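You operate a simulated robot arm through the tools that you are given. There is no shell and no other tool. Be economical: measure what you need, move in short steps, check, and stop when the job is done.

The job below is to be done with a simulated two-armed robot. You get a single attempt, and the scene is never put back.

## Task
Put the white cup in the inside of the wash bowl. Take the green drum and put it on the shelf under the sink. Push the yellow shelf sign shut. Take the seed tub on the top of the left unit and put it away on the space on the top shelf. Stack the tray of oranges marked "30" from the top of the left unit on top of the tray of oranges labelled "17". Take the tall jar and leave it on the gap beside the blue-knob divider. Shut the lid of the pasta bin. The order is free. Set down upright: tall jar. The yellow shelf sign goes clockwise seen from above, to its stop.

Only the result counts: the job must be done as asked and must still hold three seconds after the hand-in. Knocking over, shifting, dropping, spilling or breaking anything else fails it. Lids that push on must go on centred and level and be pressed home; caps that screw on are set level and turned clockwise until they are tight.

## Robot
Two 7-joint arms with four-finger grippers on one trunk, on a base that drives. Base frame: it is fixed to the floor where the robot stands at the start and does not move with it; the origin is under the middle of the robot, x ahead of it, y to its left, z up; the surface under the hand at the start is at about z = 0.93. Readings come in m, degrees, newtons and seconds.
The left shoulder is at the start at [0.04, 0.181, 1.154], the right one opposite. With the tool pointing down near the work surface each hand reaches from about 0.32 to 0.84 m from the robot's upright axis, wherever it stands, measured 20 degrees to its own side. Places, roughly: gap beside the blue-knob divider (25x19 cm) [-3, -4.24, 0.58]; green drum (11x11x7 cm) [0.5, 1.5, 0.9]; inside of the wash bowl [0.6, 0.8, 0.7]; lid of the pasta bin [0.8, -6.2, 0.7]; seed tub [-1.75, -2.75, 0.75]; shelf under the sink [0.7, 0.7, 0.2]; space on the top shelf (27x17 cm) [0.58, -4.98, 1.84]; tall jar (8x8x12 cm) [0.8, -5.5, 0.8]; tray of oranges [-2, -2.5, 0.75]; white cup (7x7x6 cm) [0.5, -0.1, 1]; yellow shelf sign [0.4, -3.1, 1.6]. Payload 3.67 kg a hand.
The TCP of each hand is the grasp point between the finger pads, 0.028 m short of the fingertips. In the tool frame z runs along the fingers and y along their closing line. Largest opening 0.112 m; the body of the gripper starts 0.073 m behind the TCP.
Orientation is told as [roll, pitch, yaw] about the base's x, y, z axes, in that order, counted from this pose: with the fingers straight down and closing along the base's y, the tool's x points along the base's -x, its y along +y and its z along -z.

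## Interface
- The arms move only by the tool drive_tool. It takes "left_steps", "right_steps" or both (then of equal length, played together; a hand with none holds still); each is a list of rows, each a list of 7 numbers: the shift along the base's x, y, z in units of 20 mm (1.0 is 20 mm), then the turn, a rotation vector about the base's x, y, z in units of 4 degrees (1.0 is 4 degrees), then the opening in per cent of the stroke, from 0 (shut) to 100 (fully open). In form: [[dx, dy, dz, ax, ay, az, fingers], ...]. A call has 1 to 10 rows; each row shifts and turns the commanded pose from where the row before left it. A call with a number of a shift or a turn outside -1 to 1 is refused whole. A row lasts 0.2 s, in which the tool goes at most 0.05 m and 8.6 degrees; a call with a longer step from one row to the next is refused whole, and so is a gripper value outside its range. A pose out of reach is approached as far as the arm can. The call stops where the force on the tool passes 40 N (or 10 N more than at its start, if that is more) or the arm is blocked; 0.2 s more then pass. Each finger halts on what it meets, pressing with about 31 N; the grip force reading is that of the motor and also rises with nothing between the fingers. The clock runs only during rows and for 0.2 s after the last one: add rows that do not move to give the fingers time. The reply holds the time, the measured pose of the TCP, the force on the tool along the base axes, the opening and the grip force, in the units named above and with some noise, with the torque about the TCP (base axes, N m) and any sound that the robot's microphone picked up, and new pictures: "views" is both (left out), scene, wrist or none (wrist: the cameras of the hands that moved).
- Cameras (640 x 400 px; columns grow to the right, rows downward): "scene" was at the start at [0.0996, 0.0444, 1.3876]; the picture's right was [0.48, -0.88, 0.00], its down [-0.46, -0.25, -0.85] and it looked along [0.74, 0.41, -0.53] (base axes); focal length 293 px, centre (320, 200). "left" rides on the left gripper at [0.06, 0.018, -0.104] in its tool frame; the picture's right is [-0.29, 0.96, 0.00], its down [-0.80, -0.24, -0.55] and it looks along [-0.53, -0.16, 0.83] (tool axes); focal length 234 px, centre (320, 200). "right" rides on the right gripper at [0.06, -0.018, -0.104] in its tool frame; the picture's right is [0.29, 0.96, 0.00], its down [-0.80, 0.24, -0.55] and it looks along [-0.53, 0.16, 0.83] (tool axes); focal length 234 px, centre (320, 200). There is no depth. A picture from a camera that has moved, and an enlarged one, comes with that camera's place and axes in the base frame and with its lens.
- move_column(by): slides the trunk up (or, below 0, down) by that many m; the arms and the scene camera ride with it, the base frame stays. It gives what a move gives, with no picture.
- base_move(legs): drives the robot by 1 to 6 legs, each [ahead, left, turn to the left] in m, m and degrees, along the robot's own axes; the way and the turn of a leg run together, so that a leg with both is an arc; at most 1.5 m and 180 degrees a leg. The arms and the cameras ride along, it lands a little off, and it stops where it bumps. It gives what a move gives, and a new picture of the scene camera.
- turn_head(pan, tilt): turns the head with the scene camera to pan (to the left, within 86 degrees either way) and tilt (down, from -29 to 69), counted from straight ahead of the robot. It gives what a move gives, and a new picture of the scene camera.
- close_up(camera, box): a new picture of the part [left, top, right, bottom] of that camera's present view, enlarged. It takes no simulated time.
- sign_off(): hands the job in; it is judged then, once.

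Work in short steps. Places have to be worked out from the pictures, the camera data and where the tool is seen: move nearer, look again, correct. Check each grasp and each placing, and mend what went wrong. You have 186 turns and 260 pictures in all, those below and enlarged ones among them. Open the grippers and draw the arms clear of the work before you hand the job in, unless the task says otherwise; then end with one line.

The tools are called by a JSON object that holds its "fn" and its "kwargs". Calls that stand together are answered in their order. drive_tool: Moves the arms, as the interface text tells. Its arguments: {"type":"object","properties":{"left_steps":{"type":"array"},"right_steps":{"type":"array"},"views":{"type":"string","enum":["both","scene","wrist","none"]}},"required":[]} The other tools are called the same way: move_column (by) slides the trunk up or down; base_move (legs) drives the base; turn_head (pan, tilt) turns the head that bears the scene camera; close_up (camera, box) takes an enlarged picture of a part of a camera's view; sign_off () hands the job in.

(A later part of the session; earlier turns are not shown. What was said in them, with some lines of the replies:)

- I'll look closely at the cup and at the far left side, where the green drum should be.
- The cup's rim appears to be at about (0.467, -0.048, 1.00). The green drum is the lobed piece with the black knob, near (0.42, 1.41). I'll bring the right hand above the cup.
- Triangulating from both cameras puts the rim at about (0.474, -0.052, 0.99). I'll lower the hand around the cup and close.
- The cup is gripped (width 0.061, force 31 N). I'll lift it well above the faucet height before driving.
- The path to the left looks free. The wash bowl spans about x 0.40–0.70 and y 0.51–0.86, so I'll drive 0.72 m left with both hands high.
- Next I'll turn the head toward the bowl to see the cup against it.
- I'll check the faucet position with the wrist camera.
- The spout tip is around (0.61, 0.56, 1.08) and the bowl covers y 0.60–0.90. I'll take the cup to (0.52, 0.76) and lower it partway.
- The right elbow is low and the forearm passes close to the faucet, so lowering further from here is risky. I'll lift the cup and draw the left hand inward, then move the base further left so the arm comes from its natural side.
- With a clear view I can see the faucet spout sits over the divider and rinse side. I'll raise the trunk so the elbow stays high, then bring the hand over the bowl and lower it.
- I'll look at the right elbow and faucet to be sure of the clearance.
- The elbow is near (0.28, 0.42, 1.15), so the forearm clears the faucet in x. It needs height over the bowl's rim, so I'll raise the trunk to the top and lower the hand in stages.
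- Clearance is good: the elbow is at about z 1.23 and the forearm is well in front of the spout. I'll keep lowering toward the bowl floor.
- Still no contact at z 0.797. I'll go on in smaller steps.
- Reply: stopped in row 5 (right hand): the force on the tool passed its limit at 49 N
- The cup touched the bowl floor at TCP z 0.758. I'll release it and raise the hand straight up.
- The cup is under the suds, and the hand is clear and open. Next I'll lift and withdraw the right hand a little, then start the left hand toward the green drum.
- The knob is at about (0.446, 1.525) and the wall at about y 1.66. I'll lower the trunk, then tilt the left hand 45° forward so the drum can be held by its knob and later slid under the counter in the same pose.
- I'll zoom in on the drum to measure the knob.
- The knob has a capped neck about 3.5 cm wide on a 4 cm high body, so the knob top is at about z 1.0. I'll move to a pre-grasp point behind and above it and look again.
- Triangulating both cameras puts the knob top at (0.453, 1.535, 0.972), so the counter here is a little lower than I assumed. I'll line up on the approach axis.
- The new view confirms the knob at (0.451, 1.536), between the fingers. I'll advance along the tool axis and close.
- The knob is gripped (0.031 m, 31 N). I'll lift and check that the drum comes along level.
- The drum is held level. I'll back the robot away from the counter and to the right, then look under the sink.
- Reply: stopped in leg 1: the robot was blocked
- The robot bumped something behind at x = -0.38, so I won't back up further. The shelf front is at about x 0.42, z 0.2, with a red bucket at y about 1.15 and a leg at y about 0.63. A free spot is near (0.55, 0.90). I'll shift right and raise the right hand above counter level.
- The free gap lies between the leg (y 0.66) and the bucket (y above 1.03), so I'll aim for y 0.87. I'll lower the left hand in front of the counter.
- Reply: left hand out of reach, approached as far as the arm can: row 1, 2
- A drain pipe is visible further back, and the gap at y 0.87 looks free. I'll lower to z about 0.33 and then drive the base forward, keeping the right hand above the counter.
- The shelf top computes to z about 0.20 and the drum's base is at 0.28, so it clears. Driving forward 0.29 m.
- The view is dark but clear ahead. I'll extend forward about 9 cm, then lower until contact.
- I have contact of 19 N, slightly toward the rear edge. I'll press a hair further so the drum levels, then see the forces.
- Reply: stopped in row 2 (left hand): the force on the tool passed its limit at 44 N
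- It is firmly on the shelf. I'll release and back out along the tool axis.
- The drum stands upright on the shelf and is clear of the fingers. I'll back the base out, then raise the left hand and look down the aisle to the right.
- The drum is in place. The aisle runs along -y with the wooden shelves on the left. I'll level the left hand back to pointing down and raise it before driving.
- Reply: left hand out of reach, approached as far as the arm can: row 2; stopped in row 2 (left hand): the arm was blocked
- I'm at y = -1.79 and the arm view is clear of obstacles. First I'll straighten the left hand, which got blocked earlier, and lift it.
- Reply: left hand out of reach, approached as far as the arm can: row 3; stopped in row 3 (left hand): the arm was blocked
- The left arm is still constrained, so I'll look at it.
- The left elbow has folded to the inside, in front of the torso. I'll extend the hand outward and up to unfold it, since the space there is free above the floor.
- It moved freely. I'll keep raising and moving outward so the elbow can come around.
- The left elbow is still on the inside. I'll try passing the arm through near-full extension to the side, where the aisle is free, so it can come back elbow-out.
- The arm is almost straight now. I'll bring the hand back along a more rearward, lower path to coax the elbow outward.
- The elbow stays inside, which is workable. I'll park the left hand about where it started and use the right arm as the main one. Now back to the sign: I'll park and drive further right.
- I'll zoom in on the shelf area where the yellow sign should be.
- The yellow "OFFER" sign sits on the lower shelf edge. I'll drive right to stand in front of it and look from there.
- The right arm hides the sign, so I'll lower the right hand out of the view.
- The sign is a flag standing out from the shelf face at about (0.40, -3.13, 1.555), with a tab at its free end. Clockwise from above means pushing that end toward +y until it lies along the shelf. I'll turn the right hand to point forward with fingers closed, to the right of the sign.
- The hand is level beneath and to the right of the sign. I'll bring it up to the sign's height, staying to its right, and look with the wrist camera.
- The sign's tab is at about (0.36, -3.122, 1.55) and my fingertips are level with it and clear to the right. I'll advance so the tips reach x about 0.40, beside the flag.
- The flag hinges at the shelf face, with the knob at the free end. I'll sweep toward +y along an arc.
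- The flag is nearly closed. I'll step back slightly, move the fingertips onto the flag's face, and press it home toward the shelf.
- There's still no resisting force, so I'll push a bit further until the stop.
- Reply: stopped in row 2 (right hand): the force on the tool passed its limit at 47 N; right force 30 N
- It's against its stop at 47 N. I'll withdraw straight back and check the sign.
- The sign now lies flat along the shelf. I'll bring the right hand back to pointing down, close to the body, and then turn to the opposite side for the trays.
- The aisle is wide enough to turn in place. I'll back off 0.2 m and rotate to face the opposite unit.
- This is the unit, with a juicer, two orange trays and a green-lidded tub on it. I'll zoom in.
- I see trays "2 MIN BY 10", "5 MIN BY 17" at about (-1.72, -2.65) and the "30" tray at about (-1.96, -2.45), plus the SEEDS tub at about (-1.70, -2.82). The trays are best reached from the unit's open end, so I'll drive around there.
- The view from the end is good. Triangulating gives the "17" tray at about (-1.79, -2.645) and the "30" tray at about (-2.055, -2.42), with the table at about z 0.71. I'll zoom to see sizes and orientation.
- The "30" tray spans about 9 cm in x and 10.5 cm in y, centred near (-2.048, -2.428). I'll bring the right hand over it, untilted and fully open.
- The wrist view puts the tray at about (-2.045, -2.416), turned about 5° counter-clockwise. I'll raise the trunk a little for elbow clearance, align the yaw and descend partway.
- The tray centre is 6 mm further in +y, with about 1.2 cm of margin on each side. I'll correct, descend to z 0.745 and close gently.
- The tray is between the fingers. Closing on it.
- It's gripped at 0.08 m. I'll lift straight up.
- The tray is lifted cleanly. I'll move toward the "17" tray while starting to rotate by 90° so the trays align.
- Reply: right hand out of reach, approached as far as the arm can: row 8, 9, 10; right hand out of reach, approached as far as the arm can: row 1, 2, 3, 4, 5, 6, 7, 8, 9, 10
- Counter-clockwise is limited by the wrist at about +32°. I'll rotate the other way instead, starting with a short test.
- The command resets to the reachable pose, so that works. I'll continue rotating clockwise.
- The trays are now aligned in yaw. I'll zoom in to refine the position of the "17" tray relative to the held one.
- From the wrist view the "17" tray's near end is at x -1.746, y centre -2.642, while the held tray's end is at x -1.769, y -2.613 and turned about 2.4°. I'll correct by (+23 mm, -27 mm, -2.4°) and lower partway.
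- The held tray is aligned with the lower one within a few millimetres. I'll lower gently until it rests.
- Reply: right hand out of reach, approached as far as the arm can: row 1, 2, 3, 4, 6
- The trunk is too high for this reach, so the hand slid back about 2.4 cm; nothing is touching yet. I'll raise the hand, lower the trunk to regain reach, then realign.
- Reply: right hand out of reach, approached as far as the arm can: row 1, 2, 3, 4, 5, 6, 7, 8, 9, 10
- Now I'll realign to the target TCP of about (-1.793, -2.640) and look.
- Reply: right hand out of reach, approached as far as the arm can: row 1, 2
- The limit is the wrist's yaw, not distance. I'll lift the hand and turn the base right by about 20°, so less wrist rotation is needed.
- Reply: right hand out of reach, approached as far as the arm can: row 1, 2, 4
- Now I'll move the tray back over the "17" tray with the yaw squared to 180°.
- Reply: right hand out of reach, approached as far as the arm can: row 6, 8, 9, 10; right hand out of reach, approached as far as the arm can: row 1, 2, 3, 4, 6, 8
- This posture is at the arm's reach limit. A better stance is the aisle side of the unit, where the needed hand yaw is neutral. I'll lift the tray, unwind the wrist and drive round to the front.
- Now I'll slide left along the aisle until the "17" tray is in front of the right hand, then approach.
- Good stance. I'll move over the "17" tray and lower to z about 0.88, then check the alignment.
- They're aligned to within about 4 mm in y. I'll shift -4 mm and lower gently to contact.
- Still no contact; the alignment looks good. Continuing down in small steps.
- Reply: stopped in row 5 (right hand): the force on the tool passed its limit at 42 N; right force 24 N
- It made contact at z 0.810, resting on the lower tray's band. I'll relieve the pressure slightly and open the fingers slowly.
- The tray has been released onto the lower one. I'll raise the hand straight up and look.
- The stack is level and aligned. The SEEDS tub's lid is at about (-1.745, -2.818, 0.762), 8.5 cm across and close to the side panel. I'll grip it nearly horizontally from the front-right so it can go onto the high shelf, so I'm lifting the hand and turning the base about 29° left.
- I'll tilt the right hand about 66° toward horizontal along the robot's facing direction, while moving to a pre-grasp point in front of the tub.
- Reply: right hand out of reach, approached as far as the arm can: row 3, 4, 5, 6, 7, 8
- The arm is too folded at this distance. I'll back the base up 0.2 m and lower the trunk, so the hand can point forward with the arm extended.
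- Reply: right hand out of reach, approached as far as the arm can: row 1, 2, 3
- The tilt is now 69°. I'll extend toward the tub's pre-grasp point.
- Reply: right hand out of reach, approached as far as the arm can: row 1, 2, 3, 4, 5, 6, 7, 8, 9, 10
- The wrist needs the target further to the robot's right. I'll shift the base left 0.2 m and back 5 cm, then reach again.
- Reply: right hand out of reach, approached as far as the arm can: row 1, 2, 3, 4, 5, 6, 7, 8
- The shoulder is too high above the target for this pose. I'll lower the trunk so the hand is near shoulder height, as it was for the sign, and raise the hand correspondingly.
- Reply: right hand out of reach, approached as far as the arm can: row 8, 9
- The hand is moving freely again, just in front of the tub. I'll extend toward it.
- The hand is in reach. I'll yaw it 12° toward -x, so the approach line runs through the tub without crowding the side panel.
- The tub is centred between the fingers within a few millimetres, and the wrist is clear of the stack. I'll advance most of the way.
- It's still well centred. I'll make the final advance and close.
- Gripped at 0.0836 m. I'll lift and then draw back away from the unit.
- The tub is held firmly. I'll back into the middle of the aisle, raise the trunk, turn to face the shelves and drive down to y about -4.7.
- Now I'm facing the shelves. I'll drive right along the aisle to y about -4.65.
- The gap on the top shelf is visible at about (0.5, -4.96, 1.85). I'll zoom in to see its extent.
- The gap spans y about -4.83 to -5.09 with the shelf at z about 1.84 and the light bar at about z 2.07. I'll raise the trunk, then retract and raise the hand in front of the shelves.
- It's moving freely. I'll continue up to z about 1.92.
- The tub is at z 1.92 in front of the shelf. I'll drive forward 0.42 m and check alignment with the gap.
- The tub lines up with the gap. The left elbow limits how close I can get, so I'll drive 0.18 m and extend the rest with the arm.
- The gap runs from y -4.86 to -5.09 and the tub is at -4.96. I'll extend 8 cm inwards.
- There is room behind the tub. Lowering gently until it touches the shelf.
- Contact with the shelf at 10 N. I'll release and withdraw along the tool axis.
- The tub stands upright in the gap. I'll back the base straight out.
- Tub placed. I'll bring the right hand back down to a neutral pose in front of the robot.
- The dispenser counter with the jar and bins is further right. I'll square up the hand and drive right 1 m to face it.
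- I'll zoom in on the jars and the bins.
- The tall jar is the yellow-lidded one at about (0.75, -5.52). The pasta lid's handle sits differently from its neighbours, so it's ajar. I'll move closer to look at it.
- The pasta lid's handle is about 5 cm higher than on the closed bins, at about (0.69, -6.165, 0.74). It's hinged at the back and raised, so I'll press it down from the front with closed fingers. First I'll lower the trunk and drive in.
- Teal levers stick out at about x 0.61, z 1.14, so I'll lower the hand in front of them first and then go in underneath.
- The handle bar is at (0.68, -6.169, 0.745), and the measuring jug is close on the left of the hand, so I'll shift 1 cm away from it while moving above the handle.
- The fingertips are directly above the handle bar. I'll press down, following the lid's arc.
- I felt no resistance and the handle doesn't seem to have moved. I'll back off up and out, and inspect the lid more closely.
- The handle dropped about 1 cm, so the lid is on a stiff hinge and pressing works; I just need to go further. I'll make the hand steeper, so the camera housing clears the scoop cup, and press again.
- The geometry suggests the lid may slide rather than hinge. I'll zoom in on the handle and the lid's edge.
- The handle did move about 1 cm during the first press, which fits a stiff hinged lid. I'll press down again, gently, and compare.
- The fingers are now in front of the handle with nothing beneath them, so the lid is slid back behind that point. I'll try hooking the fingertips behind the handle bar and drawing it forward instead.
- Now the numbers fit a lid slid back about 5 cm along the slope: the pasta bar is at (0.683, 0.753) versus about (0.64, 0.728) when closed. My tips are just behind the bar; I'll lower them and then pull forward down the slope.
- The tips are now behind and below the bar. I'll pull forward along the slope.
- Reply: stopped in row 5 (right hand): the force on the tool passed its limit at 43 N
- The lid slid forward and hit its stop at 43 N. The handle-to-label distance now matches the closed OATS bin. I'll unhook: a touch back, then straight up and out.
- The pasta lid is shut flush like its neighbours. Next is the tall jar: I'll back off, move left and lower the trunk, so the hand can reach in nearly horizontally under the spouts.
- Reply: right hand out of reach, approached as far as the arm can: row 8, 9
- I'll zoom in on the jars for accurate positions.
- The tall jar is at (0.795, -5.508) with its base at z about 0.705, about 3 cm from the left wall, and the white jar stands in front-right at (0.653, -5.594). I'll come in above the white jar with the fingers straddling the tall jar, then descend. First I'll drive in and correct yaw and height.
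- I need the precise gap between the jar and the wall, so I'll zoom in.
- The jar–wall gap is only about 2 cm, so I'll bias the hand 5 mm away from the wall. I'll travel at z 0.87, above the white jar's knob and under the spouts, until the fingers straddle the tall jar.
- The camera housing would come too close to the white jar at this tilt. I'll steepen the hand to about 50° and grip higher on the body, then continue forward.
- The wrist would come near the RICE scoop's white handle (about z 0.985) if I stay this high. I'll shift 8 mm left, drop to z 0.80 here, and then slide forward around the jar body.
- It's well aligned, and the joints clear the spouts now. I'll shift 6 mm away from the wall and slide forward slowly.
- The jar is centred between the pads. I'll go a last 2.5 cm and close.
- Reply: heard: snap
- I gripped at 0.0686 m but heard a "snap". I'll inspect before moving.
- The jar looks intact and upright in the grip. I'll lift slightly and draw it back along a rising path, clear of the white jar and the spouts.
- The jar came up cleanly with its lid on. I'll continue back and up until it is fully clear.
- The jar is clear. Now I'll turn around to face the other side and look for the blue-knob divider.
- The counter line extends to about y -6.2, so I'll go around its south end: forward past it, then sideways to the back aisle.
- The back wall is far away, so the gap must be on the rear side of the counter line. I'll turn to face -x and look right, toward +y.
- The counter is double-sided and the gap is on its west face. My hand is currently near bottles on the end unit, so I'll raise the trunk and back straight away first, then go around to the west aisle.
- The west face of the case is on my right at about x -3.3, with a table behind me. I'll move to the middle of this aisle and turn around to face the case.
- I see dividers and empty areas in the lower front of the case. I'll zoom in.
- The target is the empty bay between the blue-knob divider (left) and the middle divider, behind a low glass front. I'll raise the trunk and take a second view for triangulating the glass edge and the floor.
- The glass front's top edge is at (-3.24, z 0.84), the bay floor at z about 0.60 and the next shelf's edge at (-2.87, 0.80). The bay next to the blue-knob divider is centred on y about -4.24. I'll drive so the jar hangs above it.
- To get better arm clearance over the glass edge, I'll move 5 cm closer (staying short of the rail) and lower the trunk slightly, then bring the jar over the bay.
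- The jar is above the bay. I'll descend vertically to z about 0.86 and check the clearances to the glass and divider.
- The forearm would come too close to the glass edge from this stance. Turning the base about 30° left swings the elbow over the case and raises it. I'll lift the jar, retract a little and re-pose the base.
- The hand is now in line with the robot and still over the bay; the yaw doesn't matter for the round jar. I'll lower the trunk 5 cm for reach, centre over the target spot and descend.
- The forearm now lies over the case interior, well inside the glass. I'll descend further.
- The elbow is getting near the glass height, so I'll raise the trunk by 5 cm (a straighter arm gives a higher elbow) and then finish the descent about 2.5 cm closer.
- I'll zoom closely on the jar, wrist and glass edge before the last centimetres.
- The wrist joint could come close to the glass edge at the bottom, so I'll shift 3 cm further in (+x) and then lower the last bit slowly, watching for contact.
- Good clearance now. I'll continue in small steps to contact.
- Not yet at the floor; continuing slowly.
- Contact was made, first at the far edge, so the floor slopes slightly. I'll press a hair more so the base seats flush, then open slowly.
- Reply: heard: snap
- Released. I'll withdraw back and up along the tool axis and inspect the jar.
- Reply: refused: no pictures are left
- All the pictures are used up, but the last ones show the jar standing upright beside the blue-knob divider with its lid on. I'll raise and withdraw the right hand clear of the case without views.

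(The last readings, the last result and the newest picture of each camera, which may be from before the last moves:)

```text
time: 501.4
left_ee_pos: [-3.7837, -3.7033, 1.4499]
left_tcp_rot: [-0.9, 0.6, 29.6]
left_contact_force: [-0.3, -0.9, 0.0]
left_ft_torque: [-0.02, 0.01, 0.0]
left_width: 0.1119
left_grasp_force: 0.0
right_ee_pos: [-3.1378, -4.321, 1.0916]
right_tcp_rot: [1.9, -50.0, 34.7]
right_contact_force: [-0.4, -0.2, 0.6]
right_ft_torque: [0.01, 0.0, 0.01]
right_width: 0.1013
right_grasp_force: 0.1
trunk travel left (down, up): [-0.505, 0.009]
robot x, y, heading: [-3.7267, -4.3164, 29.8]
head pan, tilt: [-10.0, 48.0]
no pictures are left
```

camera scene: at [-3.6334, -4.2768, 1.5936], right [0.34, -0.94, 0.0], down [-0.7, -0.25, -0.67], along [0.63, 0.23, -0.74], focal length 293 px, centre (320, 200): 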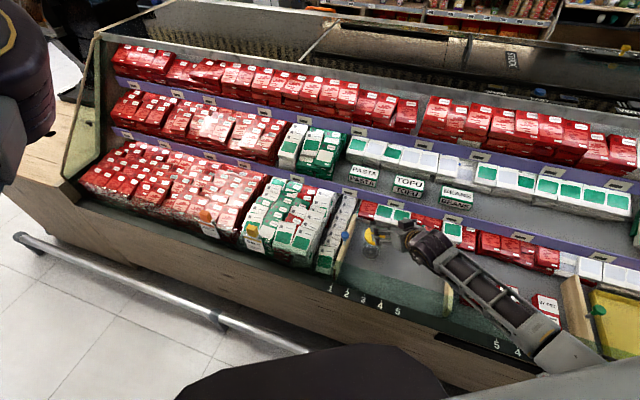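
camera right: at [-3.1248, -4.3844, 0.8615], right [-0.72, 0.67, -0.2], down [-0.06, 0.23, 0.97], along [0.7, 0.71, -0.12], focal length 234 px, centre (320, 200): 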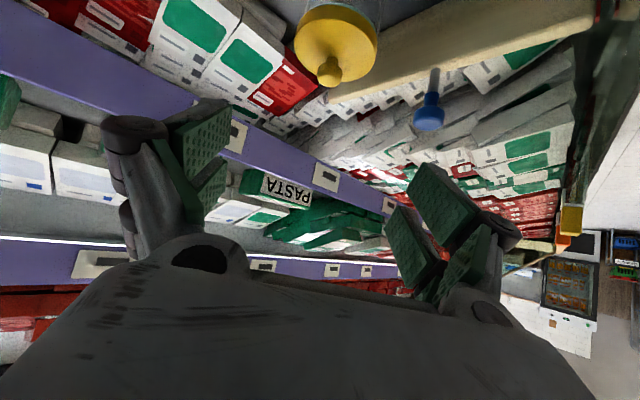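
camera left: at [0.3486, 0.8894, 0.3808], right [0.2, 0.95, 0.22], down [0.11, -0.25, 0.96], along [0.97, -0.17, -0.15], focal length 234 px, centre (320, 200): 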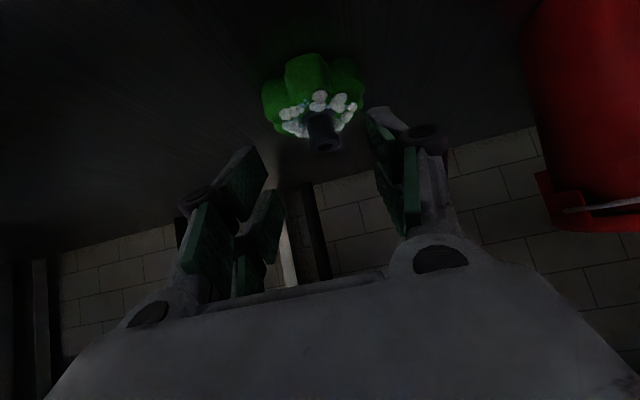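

The hands are open and clear above the case. I'll back the base away a little, to be well clear of the work, and then hand in.

{"fn": "base_move", "kwargs": {"legs": [[-0.25, 0, 0]]}}

```text
time: 503.3
left_ee_pos: [-3.9984, -3.8279, 1.4502]
left_tcp_rot: [-0.9, 0.9, 29.6]
left_contact_force: [0.1, 0.7, -0.3]
left_ft_torque: [0.02, 0.03, 0.0]
left_width: 0.112
left_grasp_force: 0.0
right_ee_pos: [-3.3536, -4.4467, 1.0915]
right_tcp_rot: [1.8, -50.1, 34.6]
right_contact_force: [-0.6, 0.0, 0.0]
right_ft_torque: [-0.01, -0.02, 0.03]
right_width: 0.1007
right_grasp_force: 0.0
trunk travel left (down, up): [-0.505, 0.009]
robot x, y, heading: [-3.9469, -4.4405, 29.9]
head pan, tilt: [-10.0, 48.0]
```

All seven tasks are done and the arms are clear, so I'm handing the job in.

{"fn": "sign_off", "kwargs": {}}

```text
The job is handed in.
```

I did all seven tasks and handed the job in; the cup is hidden under the suds, so I placed it by feel, and I heard an unexplained "snap" when gripping the tall jar and again when pressing it down, though it looked intact and upright with its lid on.
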